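You operate a simulated robot arm through the tools that you are given. There is no shell and no other tool. Be economical: measure what you need, move in short steps, check, and stop when the job is done.

You are at the controls of a simulated two-armed robot. One attempt, no reset.

JOB
Take the blue tea towel from the worktop by the kettle and lay it out flat on the worktop above the washer.

It is judged by the outcome, as a careful person would: the job done as asked, and still so three seconds after it is handed in. It fails if anything else is knocked over, pushed out of place, dropped, spilled or broken. Flat cloth is picked up by pressing the open fingertips on it (5 to 10 N) and closing them slowly along it; thin cloth reads only 2 to 8 mm in the jaws.

ROBOT AND FRAMES
Two 7-joint arms with two-finger parallel grippers on one trunk, on a base that drives. Base frame: it is fixed to the floor where the robot stands at the start and does not move with it; the origin is under the middle of the robot, x ahead of it, y to its left, z up; the surface under the hand at the start is at about z = 91. Lengths are in cm, angles in degrees, forces in N, time in s.
The left shoulder is at the start at [11, 16.9, 150.5], the right one opposite. With the tool pointing down near the work surface each hand reaches from about 42 to 74 cm from the robot's upright axis, wherever it stands, measured 20 degrees to its own side. Places, roughly: worktop above the washer [30, -70, 90]. Payload 1.57 kg a hand.
The TCP of each hand is the grasp point between the finger pads, 3 cm short of the fingertips. In the tool frame z runs along the fingers and y along their closing line. The gripper opens to 8 cm. The fingers are 1.7 cm wide and 1.2 cm thick; the gripper's body (4 by 8.2 cm) begins 8 cm behind the TCP.
Orientation is that of the tool frame in the base frame, as a unit quaternion [w, x, y, z]. With the fingers straight down and closing along the base's y, the tool's x points along the base's -x, its y along +y and its z along -z.

CONTROLS
- The arms move only by the tool send_rows. It takes "left_moves", "right_moves" or both (then of equal length, played together; a hand with none holds still); each is a list of rows, each a list of 7 numbers: the shift along the tool's x, y, z in units of 40 mm (1.0 is 40 mm), then the turn, a rotation vector about the tool's x, y, z in units of 6 degrees (1.0 is 6 degrees), then the opening, from 0 (shut) to 1 (fully open). In form: [[x, y, z, wx, wy, wz, grip], ...]. A call has 1 to 20 rows; each row shifts and turns the commanded pose from where the row before left it, along the tool's axes as they then stand. A call with a number of a shift or a turn outside -1 to 1 is refused whole. A row lasts 0.2 s, in which the tool goes at most 5 cm and 8.6 degrees; a call with a longer step from one row to the next is refused whole, and so is a gripper value outside its range. A pose out of reach is approached as far as the arm can. The call stops where the force on the tool passes 40 N (or 10 N more than at its start, if that is more) or the arm is blocked; 0.2 s more then pass. The fingers move at their own pace (about 7.2 cm/s each) and stop on an object; they squeeze with about 25 N. The grip force told is the motor's: it shows also when the fingers shut on nothing. Time passes only in rows, and 0.2 s behind the last, so rows that do not move let the fingers close. It gives the time, the measured TCP pose, the force on the tool (base axes), the opening and the grip force at its end, in the units of the frame above (readings bear some noise), with the torque about the TCP (base axes, N m) and any sound that the robot's microphone picked up.
- Cameras (640 x 400 px; columns grow to the right, rows downward): "scene" is now at [11.9, -5.68, 167.42]; the picture's right is [-0.82, -0.57, 0.00], its down [-0.49, 0.72, -0.49] and it looks along [0.28, -0.41, -0.87] (base axes); focal length 260 px, centre (320, 200). "left" rides on the left gripper at [7.2, 0.7, -12.2] in its tool frame; the picture's right is [-0.09, 1.00, 0.00], its down [-0.84, -0.08, -0.54] and it looks along [-0.54, -0.05, 0.84] (tool axes); focal length 238 px, centre (320, 200). "right" rides on the right gripper at [7.2, -0.7, -12.2] in its tool frame; the picture's right is [0.09, 1.00, 0.00], its down [-0.84, 0.08, -0.54] and it looks along [-0.54, 0.05, 0.84] (tool axes); focal length 238 px, centre (320, 200). There is no depth. A picture from a camera that has moved, and an enlarged one, comes with that camera's place and axes in the base frame and with its lens.
- capture(camera): a new picture of that camera. The clock stands still meanwhile.
- slide_trunk(by): slides the trunk up (or, below 0, down) by that many cm; the arms and the scene camera ride with it, the base frame stays. It gives what a move gives, with no picture.
- roll_base(legs): drives the robot by 1 to 6 legs, each [ahead, left, turn to the left] in cm, cm and degrees, along the robot's own axes; the way and the turn of a leg run together, so that a leg with both is an arc; at most 150 cm and 180 degrees a leg. The arms and the cameras ride along, it lands a little off, and it stops where it bumps. It gives what a move gives.
- pan_tilt(pan, tilt): turns the head with the scene camera to pan (to the left, within 86 degrees either way) and tilt (down, from -29 to 69), counted from straight ahead of the robot. It gives what a move gives.
- inspect(camera, box): a new picture of the part [left, top, right, bottom] of that camera's present view, enlarged. The clock stands still meanwhile.
- close_job(): hands the job in; it is judged then, once.

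Work in short steps. Places have to be worked out from the pictures, the camera data and where the tool is seen: move nearer, look again, correct. Check each grasp and each placing, and mend what went wrong. You have 120 turns and 88 pictures in all, those below and enlarged ones among them. Open the grippers and draw the arms clear of the work before you hand the job in, unless the task says otherwise; then end with one line.

The tools are called after "Call:" as a command line: name --argument value ..., lists and objects as JSON in quotes. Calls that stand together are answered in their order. send_rows: Moves the arms, as the interface text tells. Its arguments: {"type":"object","properties":{"left_moves":{"type":"array","items":{"type":"array","items":{"type":"number"}}},"right_moves":{"type":"array","items":{"type":"array","items":{"type":"number"}}}},"required":[]} The other tools are called the same way: slide_trunk (by) slides the trunk up or down; roll_base (legs) drives the base; pan_tilt (pan, tilt) turns the head that bears the scene camera; capture (camera) takes a picture; inspect (camera, box) takes an enlarged picture of a part of a camera's view; close_job () hands the job in.

At the start:

```text
clock: 0.0
left_eef_pos: [61.46, -4.61, 124.95]
left_tcp_rot: [0.001, 0.001, 1.0, 0.001]
left_contact_force: [0.0, -0.6, 0.0]
left_moment: [0.01, -0.01, 0.04]
left_finger_gap: 7.98
left_gripper_force: 0.0
right_eef_pos: [43.69, -53.56, 99.92]
right_tcp_rot: [0.0, 0.0, 1.0, -0.001]
right_contact_force: [-0.3, 0.2, -0.1]
right_moment: [0.01, 0.02, -0.03]
right_finger_gap: 8.0
right_gripper_force: 0.2
trunk travel left (down, up): [-81.9, 7.1]
robot x, y, heading: [0.52, -0.04, -0.4]
head pan, tilt: [-55.4, 60.5]
```

scene: 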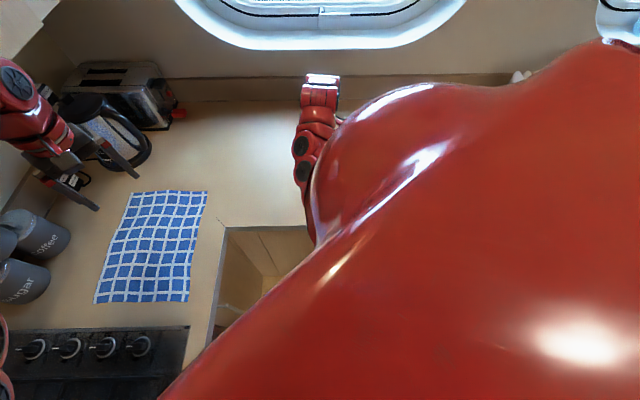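
right: 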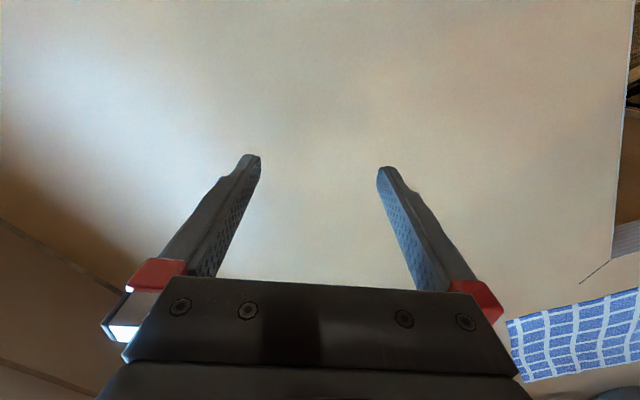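
left: 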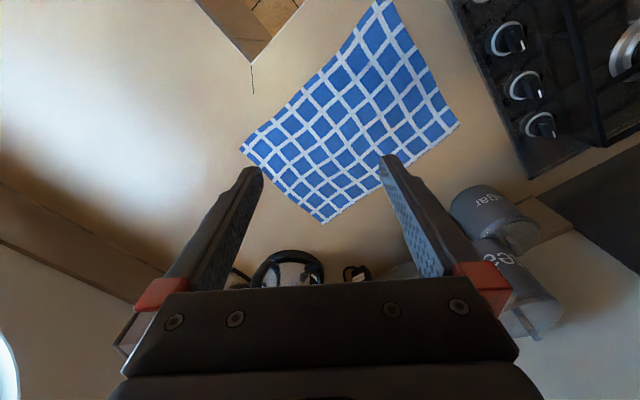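

The towel's corners come out at about (90.7,-6.8), (70.5,-21.8), (49.2,5.7) and (69.1,21.6), so it is roughly 25 x 35 cm and rotated about 38°. I plan to pinch both ends of the long edge from (70.5,-21.8) to (49.2,5.7). First I move both hands above those points and turn them so the fingers close along that edge.

Call:
send_rows --right_moves '[[-0.54, 0.74, -0.12, 0, 0, 0, 1], [-0.54, 0.74, -0.12, 0, 0, 0, 1], [-0.54, 0.74, -0.12, 0, 0, 0, 1], [-0.54, 0.74, -0.12, 0, 0, 0, 1], [-0.54, 0.74, -0.12, 0, 0, 0, 1], [-0.54, 0.74, -0.12, 0, 0, 0, 1], [-0.54, 0.74, -0.12, 0, 0, 0, 1], [-0.54, 0.74, -0.12, 0, 0, 0, 1], [-0.54, 0.74, -0.12, 0, 0, 0, 1], [-0.54, 0.74, -0.12, 0, 0, 0, 1], [-0.54, 0.74, -0.12, 0, 0, 0, 1], [-0.54, 0.74, -0.12, 0, 0, 0, 1], [0, 0, 0, 0, 0, -0.9, 1], [0, 0, 0, 0, 0, -0.9, 1], [0, 0, 0, 0, 0, -0.9, 1], [0, 0, 0, 0, 0, -0.9, 1], [0, 0, 0, 0, 0, -0.9, 1], [0, 0, 0, 0, 0, -0.9, 1], [0, 0, 0, 0, 0, -0.9, 1]]' --left_moves '[[0.19, 0.175, 0.31, 0, 0, 0, 1], [0.19, 0.175, 0.31, 0, 0, 0, 1], [0.19, 0.175, 0.31, 0, 0, 0, 1], [0.19, 0.175, 0.31, 0, 0, 0, 1], [0.19, 0.175, 0.31, 0, 0, 0, 1], [0.19, 0.175, 0.31, 0, 0, 0, 1], [0.19, 0.175, 0.31, 0, 0, 0, 1], [0.19, 0.175, 0.31, 0, 0, 0, 1], [0.19, 0.175, 0.31, 0, 0, 0, 1], [0.19, 0.175, 0.31, 0, 0, 0, 1], [0.19, 0.175, 0.31, 0, 0, 0, 1], [0.19, 0.175, 0.31, 0, 0, 0, 1], [0, 0, 0, 0, 0, -0.9, 1], [0, 0, 0, 0, 0, -0.9, 1], [0, 0, 0, 0, 0, -0.9, 1], [0, 0, 0, 0, 0, -0.9, 1], [0, 0, 0, 0, 0, -0.9, 1], [0, 0, 0, 0, 0, -0.9, 1], [0, 0, 0, 0, 0, -0.9, 1]]'

```text
clock: 4.0
left_eef_pos: [59.18, -2.67, 121.33]
left_tcp_rot: [0.0, -0.326, 0.945, 0.0]
left_contact_force: [0.4, -0.6, -0.3]
left_moment: [0.02, 0.02, 0.01]
left_finger_gap: 8.0
left_gripper_force: 0.1
left hand out of reach, approached as far as the arm can: row 4, 5, 6, 7, 8, 9, 10, 11, 12
right_eef_pos: [69.72, -18.03, 105.42]
right_tcp_rot: [-0.001, -0.325, 0.946, 0.0]
right_contact_force: [0.4, 0.1, 0.1]
right_moment: [0.01, -0.01, -0.03]
right_finger_gap: 8.03
right_gripper_force: 0.0
right hand out of reach, approached as far as the arm can: row 4
trunk travel left (down, up): [-81.9, 7.1]
robot x, y, heading: [-0.23, 0.27, -0.1]
head pan, tilt: [-55.4, 60.5]
```

The right hand is in place, but the left stalled short at z=121. I'll look at the right camera and the scene before deciding how to fix it.

Call:
capture --camera "right"

Call:
capture --camera "scene"

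Call:
capture --camera "left"

```text
84 pictures are left
camera right: at [64.59, -22.95, 117.63], right [-0.69, 0.73, 0.0], down [0.61, 0.58, 0.54], along [0.39, 0.37, -0.84], focal length 238 px, centre (320, 200)
```

right: 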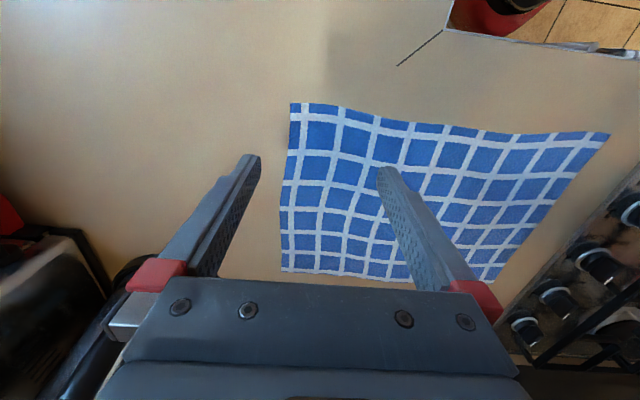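

```text
83 pictures are left
camera scene: at [11.89, -5.69, 167.42], right [-0.82, -0.57, 0.0], down [-0.49, 0.72, -0.49], along [0.28, -0.41, -0.87], focal length 260 px, centre (320, 200)
```

scene: 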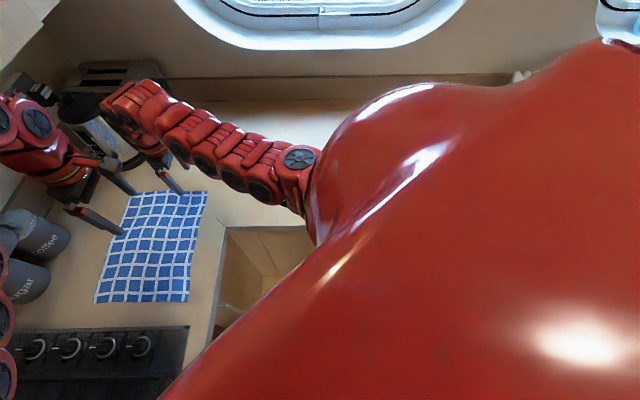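

```text
82 pictures are left
camera left: at [53.17, -6.59, 133.57], right [-0.54, 0.84, 0.0], down [0.71, 0.45, 0.54], along [0.46, 0.29, -0.84], focal length 238 px, centre (320, 200)
```

left: 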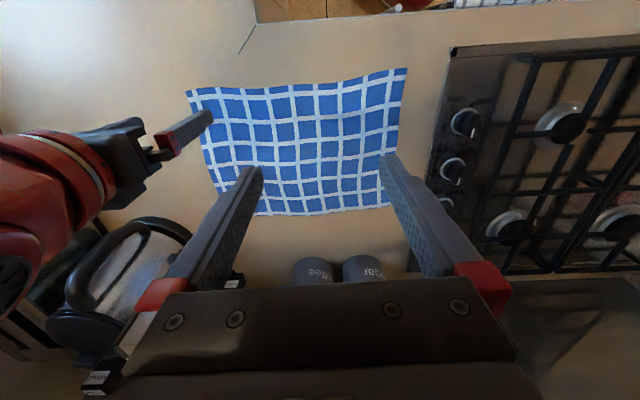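

Corner estimates agree with the first set. I'll try lowering the left hand first, since height may be what limits it, and see how the commanded pose behaves.

Call:
send_rows --left_moves '[[0, 0, 0.5, 0, 0, 0, 1], [0, 0, 0.7, 0, 0, 0, 1], [0, 0, 0.7, 0, 0, 0, 1], [0, 0, 0.7, 0, 0, 0, 1]]'

```text
clock: 5.0
left_eef_pos: [59.07, -3.99, 119.58]
left_tcp_rot: [-0.002, -0.326, 0.945, 0.001]
left_contact_force: [0.4, 0.2, 0.7]
left_moment: [0.02, 0.04, 0.03]
left_finger_gap: 7.98
left_gripper_force: 0.0
left hand out of reach, approached as far as the arm can: row 1, 2, 3, 4
right_eef_pos: [69.81, -18.24, 105.29]
right_tcp_rot: [-0.001, -0.323, 0.946, -0.001]
right_contact_force: [0.4, -0.7, -0.3]
right_moment: [-0.02, -0.02, 0.02]
right_finger_gap: 8.0
right_gripper_force: 0.0
trunk travel left (down, up): [-81.9, 7.1]
robot x, y, heading: [-0.14, -0.26, 0.1]
head pan, tilt: [-55.4, 60.5]
```

It is still limited there. I'll move the left hand out toward its own side and then lower it, to find workable ground.

Call:
send_rows --left_moves '[[-0.67, 0.62, 0, 0, 0, 0, 1], [-0.67, 0.62, 0, 0, 0, 0, 1], [-0.67, 0.62, 0, 0, 0, 0, 1], [-0.67, 0.62, 0, 0, 0, 0, 1], [-0.67, 0.62, 0, 0, 0, 0, 1], [0, 0, 0.7, 0, 0, 0, 1], [0, 0, 0.7, 0, 0, 0, 1], [0, 0, 0.7, 0, 0, 0, 1], [0, 0, 0.7, 0, 0, 0, 1]]'

```text
clock: 7.0
left_eef_pos: [60.45, -4.96, 108.95]
left_tcp_rot: [0.0, -0.323, 0.946, 0.001]
left_contact_force: [0.3, 0.0, -0.6]
left_moment: [0.03, 0.0, -0.03]
left_finger_gap: 7.98
left_gripper_force: 0.0
left hand out of reach, approached as far as the arm can: row 1, 2, 3, 4, 5, 6
right_eef_pos: [69.9, -18.15, 105.32]
right_tcp_rot: [0.0, -0.324, 0.946, 0.0]
right_contact_force: [0.1, 0.1, 0.3]
right_moment: [0.03, 0.0, -0.02]
right_finger_gap: 7.99
right_gripper_force: 0.0
trunk travel left (down, up): [-81.9, 7.1]
robot x, y, heading: [-0.02, -0.39, 0.1]
head pan, tilt: [-55.4, 60.5]
```

It went down to z=109 once past the sticking point. Now I slide along the tool's y, towards the left grasp point.

Call:
send_rows --left_moves '[[0.05, 0.6, 0, 0, 0, 0, 1], [0.05, 0.6, 0, 0, 0, 0, 1], [0.05, 0.6, 0, 0, 0, 0, 1], [0.05, 0.6, 0, 0, 0, 0, 1], [0.05, 0.6, 0, 0, 0, 0, 1]]'

```text
clock: 8.2
left_eef_pos: [60.34, -4.95, 108.81]
left_tcp_rot: [0.001, -0.324, 0.946, 0.0]
left_contact_force: [-0.4, 0.9, 0.0]
left_moment: [0.03, -0.03, 0.0]
left_finger_gap: 7.99
left_gripper_force: 0.1
left hand out of reach, approached as far as the arm can: row 1, 2, 3, 4, 5
right_eef_pos: [69.82, -18.08, 105.4]
right_tcp_rot: [-0.001, -0.324, 0.946, -0.001]
right_contact_force: [-0.1, 0.4, -0.5]
right_moment: [0.0, 0.03, 0.02]
right_finger_gap: 8.02
right_gripper_force: 0.1
trunk travel left (down, up): [-81.9, 7.1]
robot x, y, heading: [0.29, 0.22, -0.2]
head pan, tilt: [-55.4, 60.5]
```

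A +y move is refused here, so I suspect a joint limit that depends on distance from the shoulder. I'll go outward in x first, then +y.

Call:
send_rows --left_moves '[[-0.4, -0.3, 0, 0, 0, 0, 1], [-0.4, -0.3, 0, 0, 0, 0, 1], [-0.4, -0.3, 0, 0, 0, 0, 1], [-0.46, 0.59, 0, 0, 0, 0, 1], [-0.46, 0.59, 0, 0, 0, 0, 1], [-0.46, 0.59, 0, 0, 0, 0, 1], [-0.46, 0.59, 0, 0, 0, 0, 1]]'

```text
clock: 9.8
left_eef_pos: [66.32, 7.06, 108.93]
left_tcp_rot: [0.0, -0.323, 0.946, -0.001]
left_contact_force: [0.6, 0.6, -0.1]
left_moment: [-0.03, -0.04, 0.01]
left_finger_gap: 7.99
left_gripper_force: 0.1
right_eef_pos: [69.73, -17.89, 105.44]
right_tcp_rot: [0.0, -0.324, 0.946, 0.0]
right_contact_force: [0.2, 0.5, 1.0]
right_moment: [0.01, -0.01, 0.0]
right_finger_gap: 7.99
right_gripper_force: 0.0
trunk travel left (down, up): [-81.9, 7.1]
robot x, y, heading: [-0.3, 0.08, 0.1]
head pan, tilt: [-55.4, 60.5]
```

That worked freely. Now I try coming inward from here.

Call:
send_rows --left_moves '[[0, 0, 0.5, 0, 0, 0, 1], [0.5, 0.4, 0, 0, 0, 0, 1], [0.5, 0.4, 0, 0, 0, 0, 1], [0.5, 0.4, 0, 0, 0, 0, 1], [0.5, 0.4, 0, 0, 0, 0, 1], [0.5, 0.4, 0, 0, 0, 0, 1]]'

```text
clock: 11.2
left_eef_pos: [60.19, 6.12, 102.91]
left_tcp_rot: [0.001, -0.324, 0.946, 0.001]
left_contact_force: [0.0, 0.1, -0.6]
left_moment: [0.02, -0.01, 0.0]
left_finger_gap: 8.02
left_gripper_force: 0.0
left hand out of reach, approached as far as the arm can: row 3, 4, 5, 6
right_eef_pos: [69.89, -18.16, 105.35]
right_tcp_rot: [0.0, -0.324, 0.946, 0.0]
right_contact_force: [-0.1, 1.0, 0.3]
right_moment: [0.01, -0.03, 0.01]
right_finger_gap: 8.03
right_gripper_force: 0.1
trunk travel left (down, up): [-81.9, 7.1]
robot x, y, heading: [0.42, 0.08, -0.0]
head pan, tilt: [-55.4, 60.5]
```

The inner limit is now at x≈60. I'll test whether the yaw is the cause by turning the left hand back to yaw 0 and moving inward.

Call:
send_rows --left_moves '[[0, 0, 0, 0, 0, 0.9, 1], [0, 0, 0, 0, 0, 0.9, 1], [0, 0, 0, 0, 0, 0.9, 1], [0, 0, 0, 0, 0, 0.9, 1], [0, 0, 0, 0, 0, 0.9, 1], [0, 0, 0, 0, 0, 0.9, 1], [0, 0, 0, 0, 0, 0.9, 1], [0.5, 0, 0, 0, 0, 0, 1], [0.5, 0, 0, 0, 0, 0, 1], [0.5, 0, 0, 0, 0, 0, 1], [0.5, 0, 0, 0, 0, 0, 1]]'

```text
clock: 13.6
left_eef_pos: [52.97, 6.0, 100.71]
left_tcp_rot: [0.002, 0.001, 1.0, 0.001]
left_contact_force: [-1.0, 0.5, -0.8]
left_moment: [0.02, -0.01, 0.0]
left_finger_gap: 8.01
left_gripper_force: 0.0
left hand out of reach, approached as far as the arm can: row 8, 9, 10
right_eef_pos: [69.66, -18.16, 105.43]
right_tcp_rot: [0.0, -0.324, 0.946, -0.001]
right_contact_force: [-0.6, -0.6, -0.5]
right_moment: [-0.02, -0.04, 0.02]
right_finger_gap: 8.01
right_gripper_force: 0.1
trunk travel left (down, up): [-81.9, 7.1]
robot x, y, heading: [-0.15, 0.23, -0.1]
head pan, tilt: [-55.4, 60.5]
```

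Yaw 0 works for the left hand, and it is now close to its corner. I'll half-close both grippers and lower them to just above the cloth.

Call:
send_rows --left_moves '[[0.1, -0.1, 0.3, 0, 0, 0, 0.45], [0.1, -0.12, 0.3, 0, 0, 0, 0.45], [0, 0, 0.3, 0, 0, 0, 0.45], [0, 0, 0, 0, 0, 0, 0.45]]' --right_moves '[[0, 0, 0.6, 0, 0, 0, 0.45], [0, 0, 0.6, 0, 0, 0, 0.45], [0, 0, 0.6, 0, 0, 0, 0.45], [0, 0, 0.25, 0, 0, 0, 0.45]]'

Call:
capture --camera "left"

Call:
capture --camera "right"

```text
clock: 14.6
left_eef_pos: [52.21, 4.79, 97.18]
left_tcp_rot: [0.0, 0.0, 1.0, 0.001]
left_contact_force: [0.0, 0.4, -0.8]
left_moment: [0.03, 0.04, -0.01]
left_finger_gap: 3.61
left_gripper_force: 0.0
right_eef_pos: [69.7, -18.09, 97.2]
right_tcp_rot: [-0.001, -0.323, 0.946, 0.0]
right_contact_force: [-0.1, -0.4, -0.4]
right_moment: [0.04, 0.02, 0.02]
right_finger_gap: 3.6
right_gripper_force: 0.0
trunk travel left (down, up): [-81.9, 7.1]
robot x, y, heading: [0.13, -0.03, 0.3]
head pan, tilt: [-55.4, 60.5]
```

```text
81 pictures are left
camera left: at [45.11, 5.59, 109.41], right [0.09, 1.0, 0.0], down [0.84, -0.08, 0.54], along [0.54, -0.05, -0.84], focal length 238 px, centre (320, 200)
```

left: 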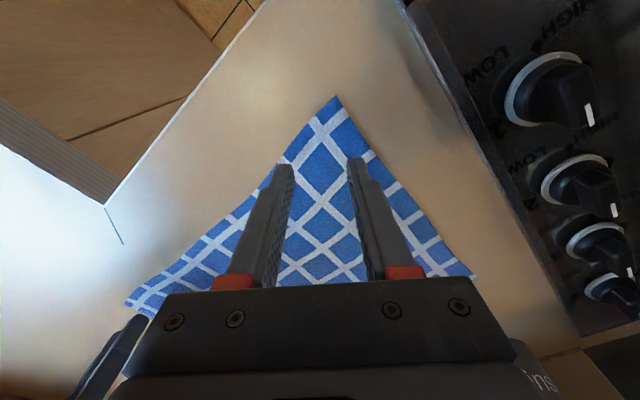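

```text
80 pictures are left
camera right: at [64.57, -23.03, 109.5], right [-0.68, 0.73, 0.0], down [0.61, 0.57, 0.54], along [0.39, 0.37, -0.84], focal length 238 px, centre (320, 200)
```

right: 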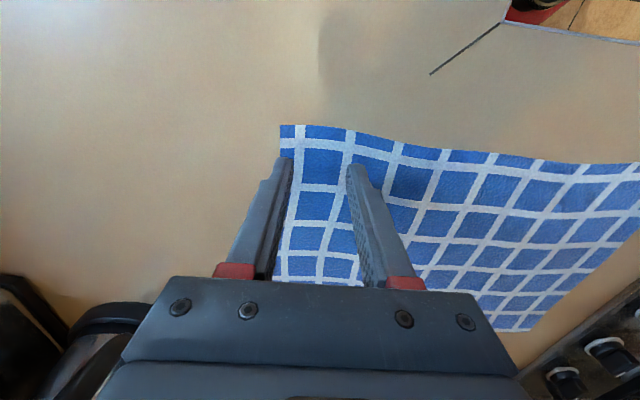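

Both hands are over their corners with the fingers on cloth. I'll lower gently towards contact.

Call:
send_rows --left_moves '[[0, 0, 0.25, 0, 0, 0, 0.45], [0, 0, 0.25, 0, 0, 0, 0.45], [0, 0, 0.2, 0, 0, 0, 0.45]]' --right_moves '[[0, 0, 0.25, 0, 0, 0, 0.45], [0, 0, 0.25, 0, 0, 0, 0.45], [0, 0, 0.2, 0, 0, 0, 0.45]]'

```text
clock: 15.4
left_eef_pos: [52.0, 5.17, 94.43]
left_tcp_rot: [0.0, 0.0, 1.0, -0.001]
left_contact_force: [0.8, 0.4, -0.1]
left_moment: [-0.02, -0.02, 0.02]
left_finger_gap: 3.63
left_gripper_force: 0.1
right_eef_pos: [69.8, -18.16, 94.39]
right_tcp_rot: [0.0, -0.324, 0.946, -0.002]
right_contact_force: [-0.1, -0.7, -0.9]
right_moment: [0.0, -0.03, 0.04]
right_finger_gap: 3.59
right_gripper_force: 0.0
trunk travel left (down, up): [-81.9, 7.1]
robot x, y, heading: [0.28, 0.04, -0.0]
head pan, tilt: [-55.4, 60.5]
```

There is no contact yet with the tips at about 91.4. I continue down a few millimetres at a time.

Call:
send_rows --left_moves '[[0, 0, 0.06, 0, 0, 0, 0.45], [0, 0, 0.05, 0, 0, 0, 0.45]]' --right_moves '[[0, 0, 0.06, 0, 0, 0, 0.45], [0, 0, 0.05, 0, 0, 0, 0.45]]'

```text
clock: 16.0
left_eef_pos: [52.17, 5.09, 94.1]
left_tcp_rot: [0.001, -0.001, 1.0, 0.0]
left_contact_force: [-0.1, -1.0, 17.6]
left_moment: [-0.03, -0.01, -0.02]
left_finger_gap: 3.6
left_gripper_force: 0.0
right_eef_pos: [69.69, -18.17, 94.24]
right_tcp_rot: [0.001, -0.324, 0.946, 0.0]
right_contact_force: [0.1, 0.7, 5.8]
right_moment: [-0.02, 0.01, -0.03]
right_finger_gap: 3.58
right_gripper_force: 0.0
trunk travel left (down, up): [-81.9, 7.1]
robot x, y, heading: [0.03, -0.08, -0.1]
head pan, tilt: [-55.4, 60.5]
```

The left hand presses at 17.6 N and the right at 5.8 N. I'll ease the left by 1 mm, nudge the right down slightly, and close both slowly.

Call:
send_rows --left_moves '[[0, 0, -0.025, 0, 0, 0, 0.45], [0, 0, 0, 0, 0, 0, 0.4], [0, 0, 0, 0, 0, 0, 0.34], [0, 0, 0, 0, 0, 0, 0.28], [0, 0, 0, 0, 0, 0, 0.22], [0, 0, 0, 0, 0, 0, 0.16], [0, 0, 0, 0, 0, 0, 0.1], [0, 0, 0, 0, 0, 0, 0.05], [0, 0, 0, 0, 0, 0, 0], [0, 0, 0, 0, 0, 0, 0], [0, 0, 0, 0, 0, 0, 0]]' --right_moves '[[0, 0, 0.005, 0, 0, 0, 0.45], [0, 0, 0, 0, 0, 0, 0.4], [0, 0, 0, 0, 0, 0, 0.34], [0, 0, 0, 0, 0, 0, 0.28], [0, 0, 0, 0, 0, 0, 0.22], [0, 0, 0, 0, 0, 0, 0.16], [0, 0, 0, 0, 0, 0, 0.1], [0, 0, 0, 0, 0, 0, 0.05], [0, 0, 0, 0, 0, 0, 0], [0, 0, 0, 0, 0, 0, 0], [0, 0, 0, 0, 0, 0, 0]]'

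Call:
capture --camera "left"

Call:
capture --camera "right"

```text
clock: 18.4
left_eef_pos: [51.89, 5.22, 94.1]
left_tcp_rot: [0.001, 0.001, 1.0, 0.0]
left_contact_force: [0.5, -0.2, 0.3]
left_moment: [0.01, 0.03, -0.02]
left_finger_gap: 0.0
left_gripper_force: 21.1
right_eef_pos: [69.71, -18.16, 94.21]
right_tcp_rot: [0.002, -0.324, 0.946, -0.001]
right_contact_force: [2.7, -1.8, 23.6]
right_moment: [-0.15, -0.04, 0.0]
right_finger_gap: 0.67
right_gripper_force: 25.0
trunk travel left (down, up): [-81.9, 7.1]
robot x, y, heading: [0.06, -0.03, -0.1]
head pan, tilt: [-55.4, 60.5]
```

```text
79 pictures are left
camera left: at [44.79, 5.79, 106.37], right [0.09, 1.0, 0.0], down [0.84, -0.08, 0.54], along [0.54, -0.05, -0.84], focal length 238 px, centre (320, 200)
```

left: 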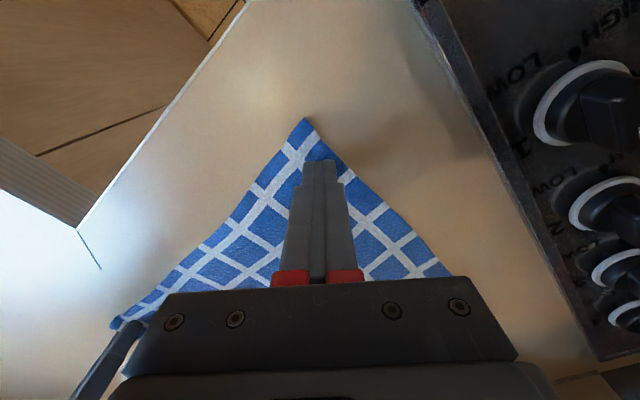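

```text
78 pictures are left
camera right: at [64.5, -23.02, 106.36], right [-0.68, 0.73, 0.0], down [0.61, 0.58, 0.54], along [0.4, 0.37, -0.84], focal length 238 px, centre (320, 200)
```

right: 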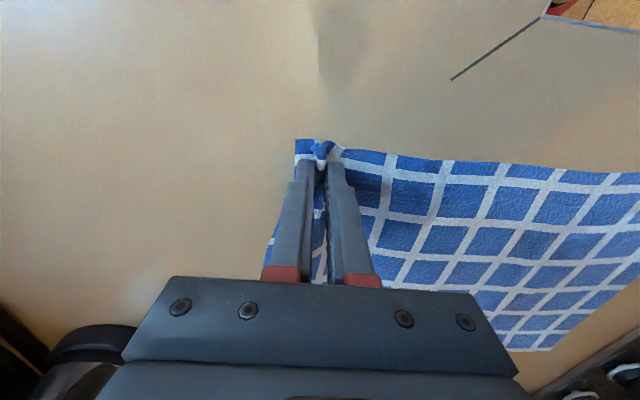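

The right hand has cloth at 0.67 cm, but the left closed on nothing. I'll reopen the left and press again.

Call:
send_rows --left_moves '[[0, 0, -0.05, 0, 0, 0, 0.2], [0, 0, 0, 0, 0, 0, 0.45], [0, 0, 0.05, 0, 0, 0, 0.45], [0, 0, 0.015, 0, 0, 0, 0.45]]'

```text
clock: 19.4
left_eef_pos: [52.01, 5.26, 94.28]
left_tcp_rot: [0.001, 0.0, 1.0, 0.0]
left_contact_force: [-1.0, -0.7, 0.9]
left_moment: [0.01, 0.0, 0.0]
left_finger_gap: 3.62
left_gripper_force: 0.0
right_eef_pos: [69.7, -18.26, 94.1]
right_tcp_rot: [0.001, -0.324, 0.946, -0.001]
right_contact_force: [3.9, -3.2, 25.3]
right_moment: [-0.17, -0.11, 0.03]
right_finger_gap: 0.69
right_gripper_force: 25.2
trunk travel left (down, up): [-81.9, 7.1]
robot x, y, heading: [0.05, 0.21, 0.1]
head pan, tilt: [-55.4, 60.5]
```

Call:
send_rows --left_moves '[[0, 0, 0.02, 0, 0, 0, 0.45]]'

```text
clock: 19.8
left_eef_pos: [51.92, 5.23, 94.09]
left_tcp_rot: [0.002, 0.001, 1.0, 0.001]
left_contact_force: [-1.6, -1.1, 10.2]
left_moment: [-0.08, 0.03, -0.01]
left_finger_gap: 3.6
left_gripper_force: 0.1
right_eef_pos: [69.69, -18.08, 94.11]
right_tcp_rot: [0.002, -0.324, 0.946, -0.001]
right_contact_force: [5.2, -0.8, 20.8]
right_moment: [-0.14, -0.15, 0.05]
right_finger_gap: 0.66
right_gripper_force: 25.3
trunk travel left (down, up): [-81.9, 7.1]
robot x, y, heading: [-0.2, 0.37, 0.1]
head pan, tilt: [-55.4, 60.5]
```

The left now reads 10 N, which is right for the pinch, so I close it slowly.

Call:
send_rows --left_moves '[[0, 0, 0, 0, 0, 0, 0.4], [0, 0, 0, 0, 0, 0, 0.34], [0, 0, 0, 0, 0, 0, 0.28], [0, 0, 0, 0, 0, 0, 0.22], [0, 0, 0, 0, 0, 0, 0.16], [0, 0, 0, 0, 0, 0, 0.1], [0, 0, 0, 0, 0, 0, 0.05], [0, 0, 0, 0, 0, 0, 0], [0, 0, 0, 0, 0, 0, 0], [0, 0, 0, 0, 0, 0, 0]]'

```text
clock: 22.0
left_eef_pos: [51.85, 5.15, 94.11]
left_tcp_rot: [0.001, 0.0, 1.0, -0.001]
left_contact_force: [3.1, -6.2, 18.5]
left_moment: [-0.23, -0.07, 0.04]
left_finger_gap: 0.25
left_gripper_force: 24.4
right_eef_pos: [69.57, -18.16, 94.1]
right_tcp_rot: [0.002, -0.324, 0.946, 0.0]
right_contact_force: [0.0, 4.3, 17.0]
right_moment: [0.05, 0.01, 0.02]
right_finger_gap: 0.69
right_gripper_force: 24.9
trunk travel left (down, up): [-81.9, 7.1]
robot x, y, heading: [0.3, 0.07, 0.2]
head pan, tilt: [-55.4, 60.5]
```

The left hand now holds cloth at 0.25 cm. I'll lift both hands 6 cm and check the grips.

Call:
send_rows --left_moves '[[0, 0, -0.25, 0, 0, 0, 0], [0, 0, -0.4, 0, 0, 0, 0], [0, 0, -0.4, 0, 0, 0, 0], [0, 0, -0.4, 0, 0, 0, 0]]' --right_moves '[[0, 0, -0.25, 0, 0, 0, 0], [0, 0, -0.4, 0, 0, 0, 0], [0, 0, -0.4, 0, 0, 0, 0], [0, 0, -0.4, 0, 0, 0, 0]]'

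Call:
capture --camera "left"

Call:
capture --camera "scene"

```text
clock: 23.0
left_eef_pos: [52.05, 5.15, 99.76]
left_tcp_rot: [-0.001, -0.001, 1.0, 0.0]
left_contact_force: [0.0, -0.2, 0.4]
left_moment: [-0.06, -0.01, 0.0]
left_finger_gap: 0.24
left_gripper_force: 23.8
right_eef_pos: [69.79, -18.15, 99.79]
right_tcp_rot: [-0.002, -0.324, 0.946, -0.001]
right_contact_force: [-0.1, 1.8, 0.4]
right_moment: [-0.02, 0.0, 0.01]
right_finger_gap: 0.66
right_gripper_force: 25.0
trunk travel left (down, up): [-81.9, 7.1]
robot x, y, heading: [0.16, -0.25, -0.1]
head pan, tilt: [-55.4, 60.5]
```

```text
77 pictures are left
camera left: at [44.91, 5.8, 112.05], right [0.09, 1.0, 0.0], down [0.84, -0.08, 0.54], along [0.54, -0.05, -0.84], focal length 238 px, centre (320, 200)
```

left: 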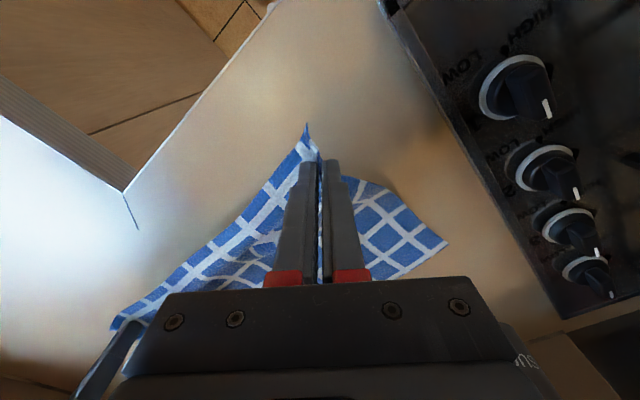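

```text
76 pictures are left
camera scene: at [11.86, -5.7, 167.42], right [-0.82, -0.57, 0.0], down [-0.49, 0.72, -0.49], along [0.28, -0.41, -0.87], focal length 260 px, centre (320, 200)
```

scene: 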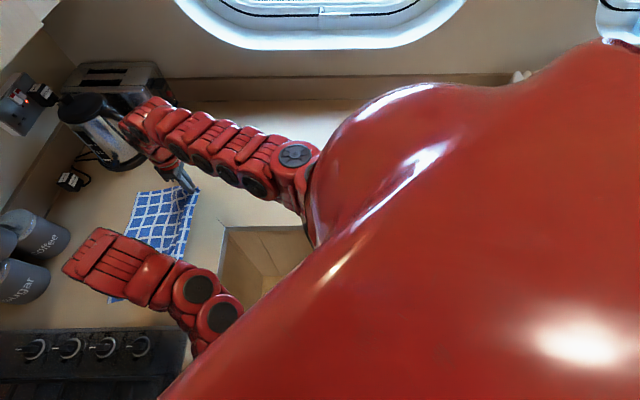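

Both grips hold. I'll bring the hands side by side, right near (60,-20) and left near (60,9), with 29 cm still between them, raising both and turning the right hand back to yaw 0.

Call:
send_rows --left_moves '[[-0.4, 0.2, -0.2, 0, 0, 0, 0], [-0.4, 0.2, -0.2, 0, 0, 0, 0], [-0.4, 0.2, -0.2, 0, 0, 0, 0], [-0.4, 0.2, -0.2, 0, 0, 0, 0], [-0.4, 0.2, -0.2, 0, 0, 0, 0], [0, 0, -0.3, 0, 0, 0, 0], [0, 0, -0.3, 0, 0, 0, 0], [0, 0, -0.3, 0, 0, 0, 0], [0, 0, -0.3, 0, 0, 0, 0], [0, 0, -0.3, 0, 0, 0, 0], [0, 0, -0.3, 0, 0, 0, 0], [0, 0, -0.3, 0, 0, 0, 0]]' --right_moves '[[0.456, 0.23, -0.2, 0, 0, 0, 0], [0.456, 0.23, -0.2, 0, 0, 0, 0], [0.456, 0.23, -0.2, 0, 0, 0, 0], [0.456, 0.23, -0.2, 0, 0, 0, 0], [0.456, 0.23, -0.2, 0, 0, 0, 0], [0, 0, -0.3, 0, 0, 0.9, 0], [0, 0, -0.3, 0, 0, 0.9, 0], [0, 0, -0.3, 0, 0, 0.9, 0], [0, 0, -0.3, 0, 0, 0.9, 0], [0, 0, -0.3, 0, 0, 0.9, 0], [0, 0, -0.3, 0, 0, 0.9, 0], [0, 0, -0.3, 0, 0, 0.9, 0]]'

Call:
capture --camera "scene"

```text
clock: 25.6
left_eef_pos: [64.06, 8.7, 108.68]
left_tcp_rot: [-0.002, 0.0, 1.0, 0.0]
left_contact_force: [-0.2, -2.5, 0.5]
left_moment: [-0.08, 0.01, -0.04]
left_finger_gap: 0.26
left_gripper_force: 23.9
left hand out of reach, approached as far as the arm can: row 2, 3, 5, 6, 7, 8, 9, 11, 12
right_eef_pos: [64.57, -20.28, 110.87]
right_tcp_rot: [-0.001, 0.001, 1.0, -0.001]
right_contact_force: [0.6, 2.7, -0.4]
right_moment: [0.1, -0.02, 0.05]
right_finger_gap: 0.22
right_gripper_force: 23.3
right hand out of reach, approached as far as the arm can: row 4, 5, 6, 8, 10
trunk travel left (down, up): [-81.9, 7.1]
robot x, y, heading: [-0.04, 0.07, 0.0]
head pan, tilt: [-55.4, 60.5]
```

```text
75 pictures are left
camera scene: at [11.94, -5.64, 167.42], right [-0.82, -0.57, 0.0], down [-0.49, 0.72, -0.49], along [0.28, -0.41, -0.87], focal length 260 px, centre (320, 200)
```

scene: 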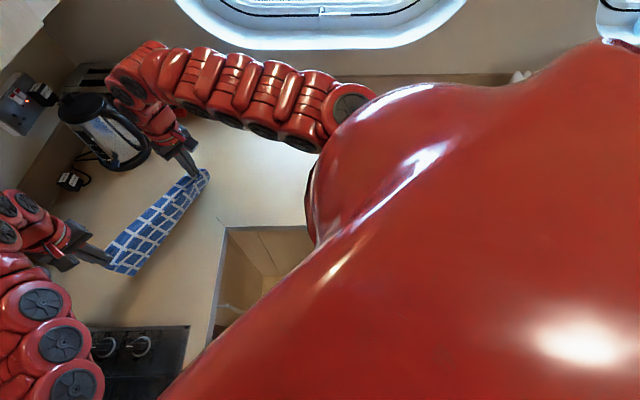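

The towel hangs neatly between both hands. I'll raise the trunk to lift its lower hem clear of the worktop.

Call:
slide_trunk --by 7

Call:
capture --camera "scene"

Call:
capture --camera "right"

```text
clock: 26.7
left_eef_pos: [63.95, 8.64, 115.77]
left_tcp_rot: [0.0, 0.0, 1.0, 0.0]
left_contact_force: [0.3, -3.1, 0.7]
left_moment: [-0.11, 0.0, -0.05]
left_finger_gap: 0.24
left_gripper_force: 23.5
right_eef_pos: [64.62, -20.33, 117.69]
right_tcp_rot: [-0.001, 0.0, 1.0, -0.001]
right_contact_force: [0.1, 2.5, -0.3]
right_moment: [0.09, 0.01, 0.01]
right_finger_gap: 0.2
right_gripper_force: 23.6
trunk travel left (down, up): [-88.9, 0.1]
robot x, y, heading: [0.08, 0.09, 0.0]
head pan, tilt: [-55.4, 60.5]
```

```text
74 pictures are left
camera scene: at [11.93, -5.68, 174.42], right [-0.82, -0.57, 0.0], down [-0.49, 0.72, -0.49], along [0.28, -0.41, -0.87], focal length 260 px, centre (320, 200)
```

scene: 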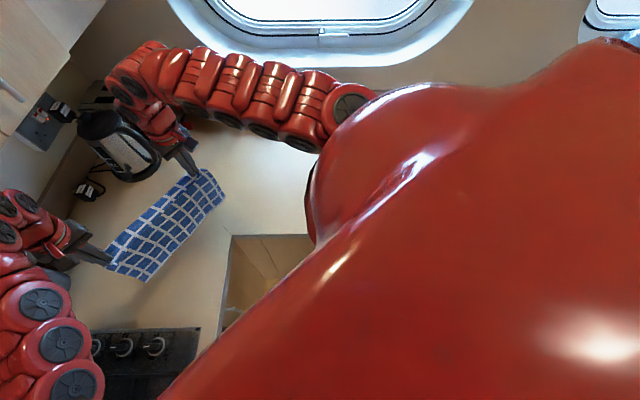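

```text
73 pictures are left
camera right: at [57.56, -20.92, 130.02], right [-0.09, 1.0, 0.0], down [0.84, 0.08, 0.54], along [0.54, 0.05, -0.84], focal length 238 px, centre (320, 200)
```

right: 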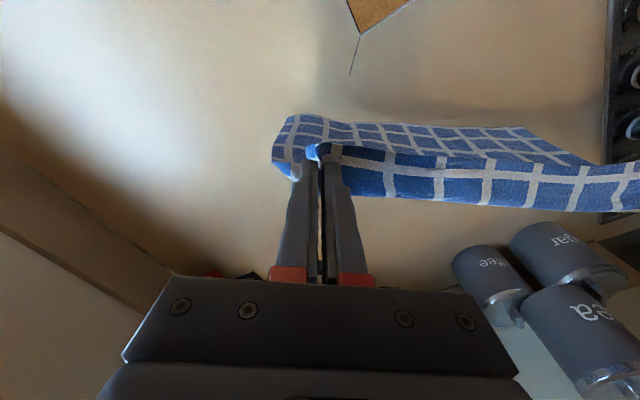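

It hangs free. Before turning towards the washer side I'll look that way with the head.

Call:
pan_tilt --pan -86 --tilt 25

Call:
capture --camera "scene"

```text
clock: 27.7
left_eef_pos: [63.98, 8.67, 115.58]
left_tcp_rot: [0.0, 0.0, 1.0, 0.0]
left_contact_force: [-0.5, -2.6, -0.3]
left_moment: [-0.07, -0.02, -0.02]
left_finger_gap: 0.22
left_gripper_force: 24.5
right_eef_pos: [64.63, -20.31, 117.69]
right_tcp_rot: [-0.001, 0.0, 1.0, 0.0]
right_contact_force: [0.6, 2.1, 0.1]
right_moment: [0.05, -0.04, 0.04]
right_finger_gap: 0.23
right_gripper_force: 23.1
trunk travel left (down, up): [-88.9, 0.1]
robot x, y, heading: [0.21, -0.05, -0.1]
head pan, tilt: [-85.9, 25.0]
```

```text
72 pictures are left
camera scene: at [8.8, -9.42, 179.47], right [-1.0, -0.07, 0.0], down [-0.03, 0.42, -0.91], along [0.06, -0.9, -0.42], focal length 260 px, centre (320, 200)
```

scene: 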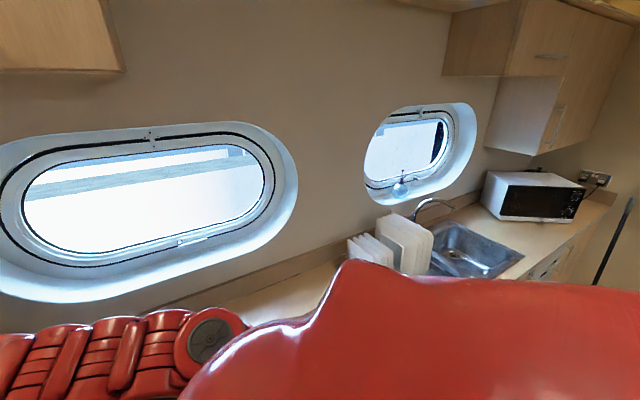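

The dish rack and sink sit well beyond the target area, and the path for the hands is open. I'll turn right in two legs.

Call:
roll_base --legs '[[0, 0, -27], [0, 0, -27]]'

Call:
pan_tilt --pan 0 --tilt 55

Call:
capture --camera "scene"

```text
clock: 30.8
left_eef_pos: [44.44, -46.78, 115.59]
left_tcp_rot: [0.0, 0.455, 0.891, -0.001]
left_contact_force: [-1.9, -0.6, 0.2]
left_moment: [-0.05, 0.05, 0.04]
left_finger_gap: 0.22
left_gripper_force: 23.7
right_eef_pos: [21.53, -64.32, 117.76]
right_tcp_rot: [-0.001, 0.455, 0.89, 0.0]
right_contact_force: [1.7, 0.7, 0.2]
right_moment: [0.06, -0.05, 0.05]
right_finger_gap: 0.21
right_gripper_force: 23.8
trunk travel left (down, up): [-88.9, 0.1]
robot x, y, heading: [0.05, 0.09, -54.5]
head pan, tilt: [-85.9, 25.0]
```

```text
clock: 32.4
left_eef_pos: [44.47, -46.71, 115.67]
left_tcp_rot: [0.0, 0.455, 0.891, 0.0]
left_contact_force: [-1.5, -2.0, 0.6]
left_moment: [-0.03, 0.08, 0.0]
left_finger_gap: 0.22
left_gripper_force: 23.9
right_eef_pos: [21.46, -64.16, 117.89]
right_tcp_rot: [-0.002, 0.455, 0.89, -0.001]
right_contact_force: [0.7, 1.2, -0.5]
right_moment: [0.03, -0.06, 0.04]
right_finger_gap: 0.24
right_gripper_force: 23.7
trunk travel left (down, up): [-88.9, 0.1]
robot x, y, heading: [0.45, 0.27, -54.2]
head pan, tilt: [0.0, 55.0]
```

```text
71 pictures are left
camera scene: at [9.06, -12.58, 175.08], right [-0.81, -0.59, 0.0], down [-0.48, 0.66, -0.57], along [0.34, -0.47, -0.82], focal length 260 px, centre (320, 200)
```

scene: 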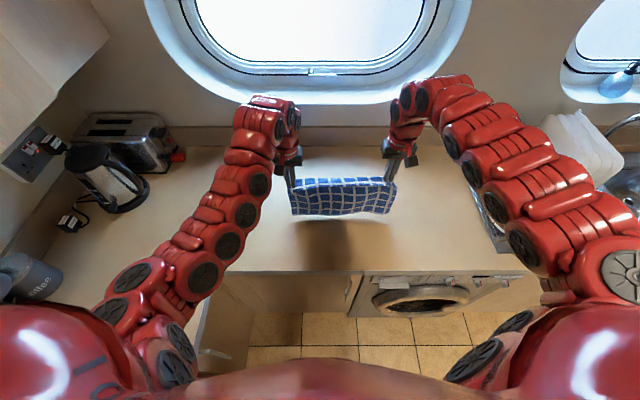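

The view is clear now: the washer is under the counter to the right of the towel, with something grey on the counter next to the right forearm. I'll zoom in on both.

Call:
inspect --camera "scene" --box '[340, 120, 640, 330]'

Call:
capture --camera "right"

```text
1.90 times, centred on (490, 225) of scene
camera zoom: at [9.06, -12.58, 175.08], right [-0.81, -0.59, 0.0], down [-0.48, 0.66, -0.57], along [0.34, -0.47, -0.82], focal length 495 px, centre (-4, 152)
```

zoom: 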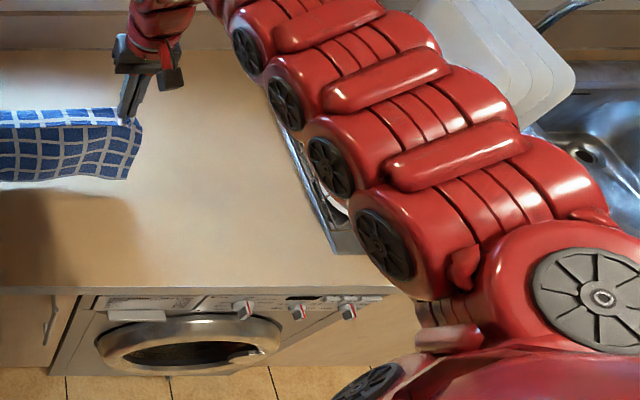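

```text
69 pictures are left
camera right: at [16.8, -58.77, 130.04], right [0.75, 0.66, 0.0], down [0.55, -0.63, 0.54], along [0.36, -0.41, -0.84], focal length 238 px, centre (320, 200)
```

right: 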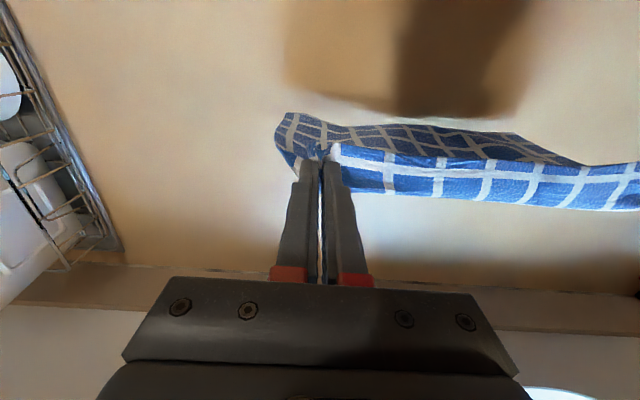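

The dish rack starts at about s=97 cm along the counter, and the washer runs from about s=49 onward. I'll centre the towel near s=65 by shifting the robot sideways 23 cm, then look again.

Call:
roll_base --legs '[[0, -23, 0]]'

Call:
capture --camera "scene"

Call:
capture --camera "right"

```text
clock: 34.1
left_eef_pos: [25.98, -60.15, 115.57]
left_tcp_rot: [0.0, 0.457, 0.889, 0.0]
left_contact_force: [-1.8, -0.7, 0.2]
left_moment: [-0.02, 0.07, 0.03]
left_finger_gap: 0.22
left_gripper_force: 24.0
right_eef_pos: [2.82, -77.53, 117.67]
right_tcp_rot: [-0.001, 0.457, 0.89, -0.001]
right_contact_force: [1.4, 1.1, 0.7]
right_moment: [0.03, -0.03, 0.07]
right_finger_gap: 0.23
right_gripper_force: 23.9
trunk travel left (down, up): [-88.9, 0.1]
robot x, y, heading: [-18.66, -13.66, -54.4]
head pan, tilt: [0.0, 55.0]
```

```text
68 pictures are left
camera scene: at [-9.28, -25.78, 175.08], right [-0.81, -0.58, 0.0], down [-0.48, 0.67, -0.57], along [0.33, -0.47, -0.82], focal length 260 px, centre (320, 200)
```

scene: 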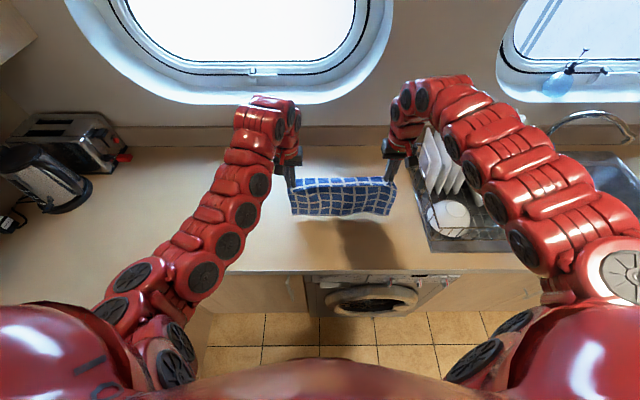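

```text
67 pictures are left
camera right: at [-1.82, -72.03, 130.06], right [0.76, 0.66, 0.0], down [0.55, -0.64, 0.54], along [0.35, -0.41, -0.84], focal length 238 px, centre (320, 200)
```

right: 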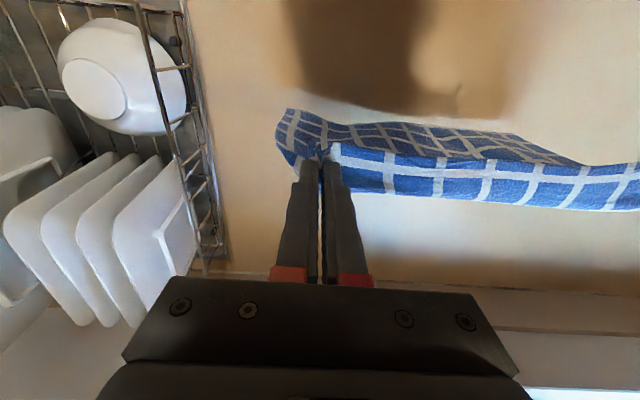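

The towel hangs over the washer, but the dish rack is close to the right hand. I'll shift 2.5 cm left for clearance and 5 cm ahead for reach.

Call:
roll_base --legs '[[0, 2.5, 0], [5, 0, 0]]'

```text
clock: 35.5
left_eef_pos: [30.13, -62.35, 116.02]
left_tcp_rot: [0.003, 0.457, 0.889, 0.0]
left_contact_force: [-2.0, -0.9, 0.7]
left_moment: [-0.07, 0.02, 0.01]
left_finger_gap: 0.23
left_gripper_force: 23.6
right_eef_pos: [7.09, -79.83, 118.19]
right_tcp_rot: [0.002, 0.458, 0.889, -0.001]
right_contact_force: [0.9, 1.7, -0.5]
right_moment: [-0.01, -0.11, 0.03]
right_finger_gap: 0.24
right_gripper_force: 24.2
trunk travel left (down, up): [-88.9, 0.1]
robot x, y, heading: [-13.63, -15.89, -54.6]
head pan, tilt: [0.0, 55.0]
```

Hands are at d≈23 now. I'll move them 8 cm farther toward the wall, slightly raised and levelled, before laying the towel down.

Call:
send_rows --left_moves '[[-0.3, 0, -0.1, 0, 0, 0, 0], [-0.3, 0, -0.15, 0, 0, 0, 0], [-0.3, 0, -0.15, 0, 0, 0, 0], [-0.3, 0, -0.15, 0, 0, 0, 0], [-0.3, 0, -0.15, 0, 0, 0, 0], [-0.3, 0, -0.1, 0, 0, 0, 0], [-0.2, 0, 0, 0, 0, 0, 0]]' --right_moves '[[-0.3, 0, -0.05, 0, 0, 0, 0], [-0.3, 0, -0.05, 0, 0, 0, 0], [-0.3, 0, -0.05, 0, 0, 0, 0], [-0.3, 0, -0.05, 0, 0, 0, 0], [-0.3, 0, -0.05, 0, 0, 0, 0], [-0.3, 0, -0.05, 0, 0, 0, 0], [-0.2, 0, 0, 0, 0, 0, 0]]'

Call:
capture --camera "scene"

Call:
capture --camera "left"

```text
clock: 37.1
left_eef_pos: [35.35, -69.29, 118.67]
left_tcp_rot: [-0.001, 0.458, 0.889, -0.001]
left_contact_force: [-1.7, -1.3, 0.2]
left_moment: [-0.02, 0.03, 0.02]
left_finger_gap: 0.23
left_gripper_force: 23.6
right_eef_pos: [12.17, -86.73, 118.99]
right_tcp_rot: [-0.001, 0.458, 0.889, 0.0]
right_contact_force: [1.8, 0.6, 0.7]
right_moment: [0.03, -0.06, 0.05]
right_finger_gap: 0.2
right_gripper_force: 24.8
trunk travel left (down, up): [-88.9, 0.1]
robot x, y, heading: [-13.5, -15.51, -54.4]
head pan, tilt: [0.0, 55.0]
```

```text
66 pictures are left
camera scene: at [-4.47, -28.42, 175.07], right [-0.81, -0.58, 0.0], down [-0.48, 0.67, -0.57], along [0.33, -0.47, -0.82], focal length 260 px, centre (320, 200)
```

scene: 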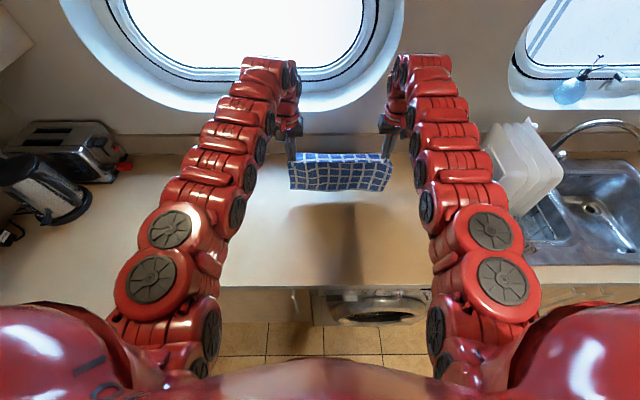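

```text
65 pictures are left
camera left: at [31.84, -63.08, 130.9], right [0.86, 0.5, 0.0], down [0.42, -0.73, 0.54], along [0.27, -0.47, -0.84], focal length 238 px, centre (320, 200)
```

left: 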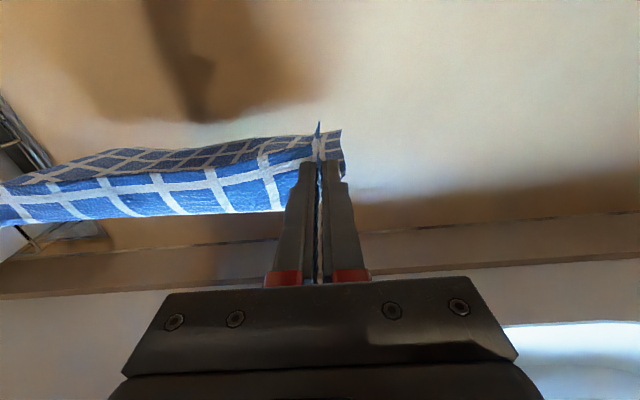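

The towel hangs cleanly at d≈31 over the washer. I start laying it: down and toward the robot together, so the hem stays behind at the far side.

Call:
send_rows --left_moves '[[0.22, 0, 0.2, 0, 0, 0, 0], [0.22, 0, 0.25, 0, 0, 0, 0], [0.22, 0, 0.25, 0, 0, 0, 0], [0.22, 0, 0.25, 0, 0, 0, 0], [0.22, 0, 0.25, 0, 0, 0, 0], [0.22, 0, 0.25, 0, 0, 0, 0], [0.22, 0, 0.25, 0, 0, 0, 0], [0.22, 0, 0.25, 0, 0, 0, 0]]' --right_moves '[[0.22, 0, 0.2, 0, 0, 0, 0], [0.22, 0, 0.25, 0, 0, 0, 0], [0.22, 0, 0.25, 0, 0, 0, 0], [0.22, 0, 0.25, 0, 0, 0, 0], [0.22, 0, 0.25, 0, 0, 0, 0], [0.22, 0, 0.25, 0, 0, 0, 0], [0.22, 0, 0.25, 0, 0, 0, 0], [0.22, 0, 0.25, 0, 0, 0, 0]]'

Call:
capture --camera "scene"

Call:
capture --camera "left"

```text
clock: 38.9
left_eef_pos: [31.45, -63.55, 111.08]
left_tcp_rot: [0.002, 0.458, 0.889, -0.001]
left_contact_force: [-0.5, -0.6, 0.1]
left_moment: [-0.04, 0.02, 0.04]
left_finger_gap: 0.23
left_gripper_force: 23.8
right_eef_pos: [8.09, -80.65, 111.31]
right_tcp_rot: [-0.001, 0.457, 0.89, 0.001]
right_contact_force: [1.1, 0.4, 0.8]
right_moment: [0.0, -0.04, 0.01]
right_finger_gap: 0.24
right_gripper_force: 23.3
trunk travel left (down, up): [-88.9, 0.1]
robot x, y, heading: [-13.35, -16.02, -54.6]
head pan, tilt: [0.0, 55.0]
```

```text
64 pictures are left
camera scene: at [-4.55, -28.33, 175.09], right [-0.81, -0.58, 0.0], down [-0.48, 0.67, -0.57], along [0.33, -0.47, -0.82], focal length 260 px, centre (320, 200)
```

scene: 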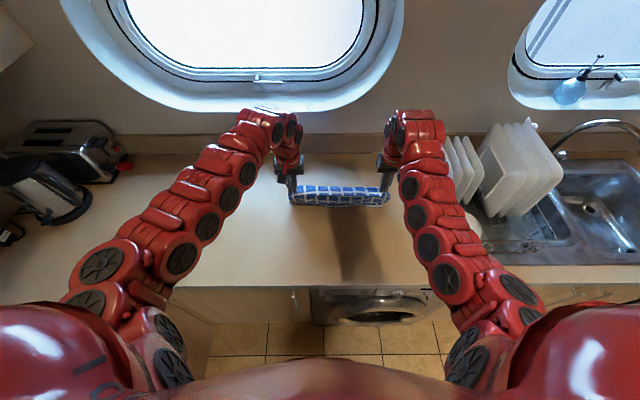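

```text
63 pictures are left
camera left: at [27.75, -57.34, 123.27], right [0.86, 0.5, 0.0], down [0.42, -0.73, 0.54], along [0.27, -0.47, -0.84], focal length 238 px, centre (320, 200)
```

left: 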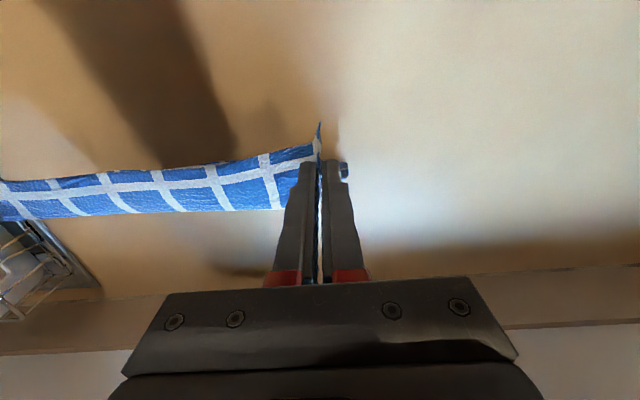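

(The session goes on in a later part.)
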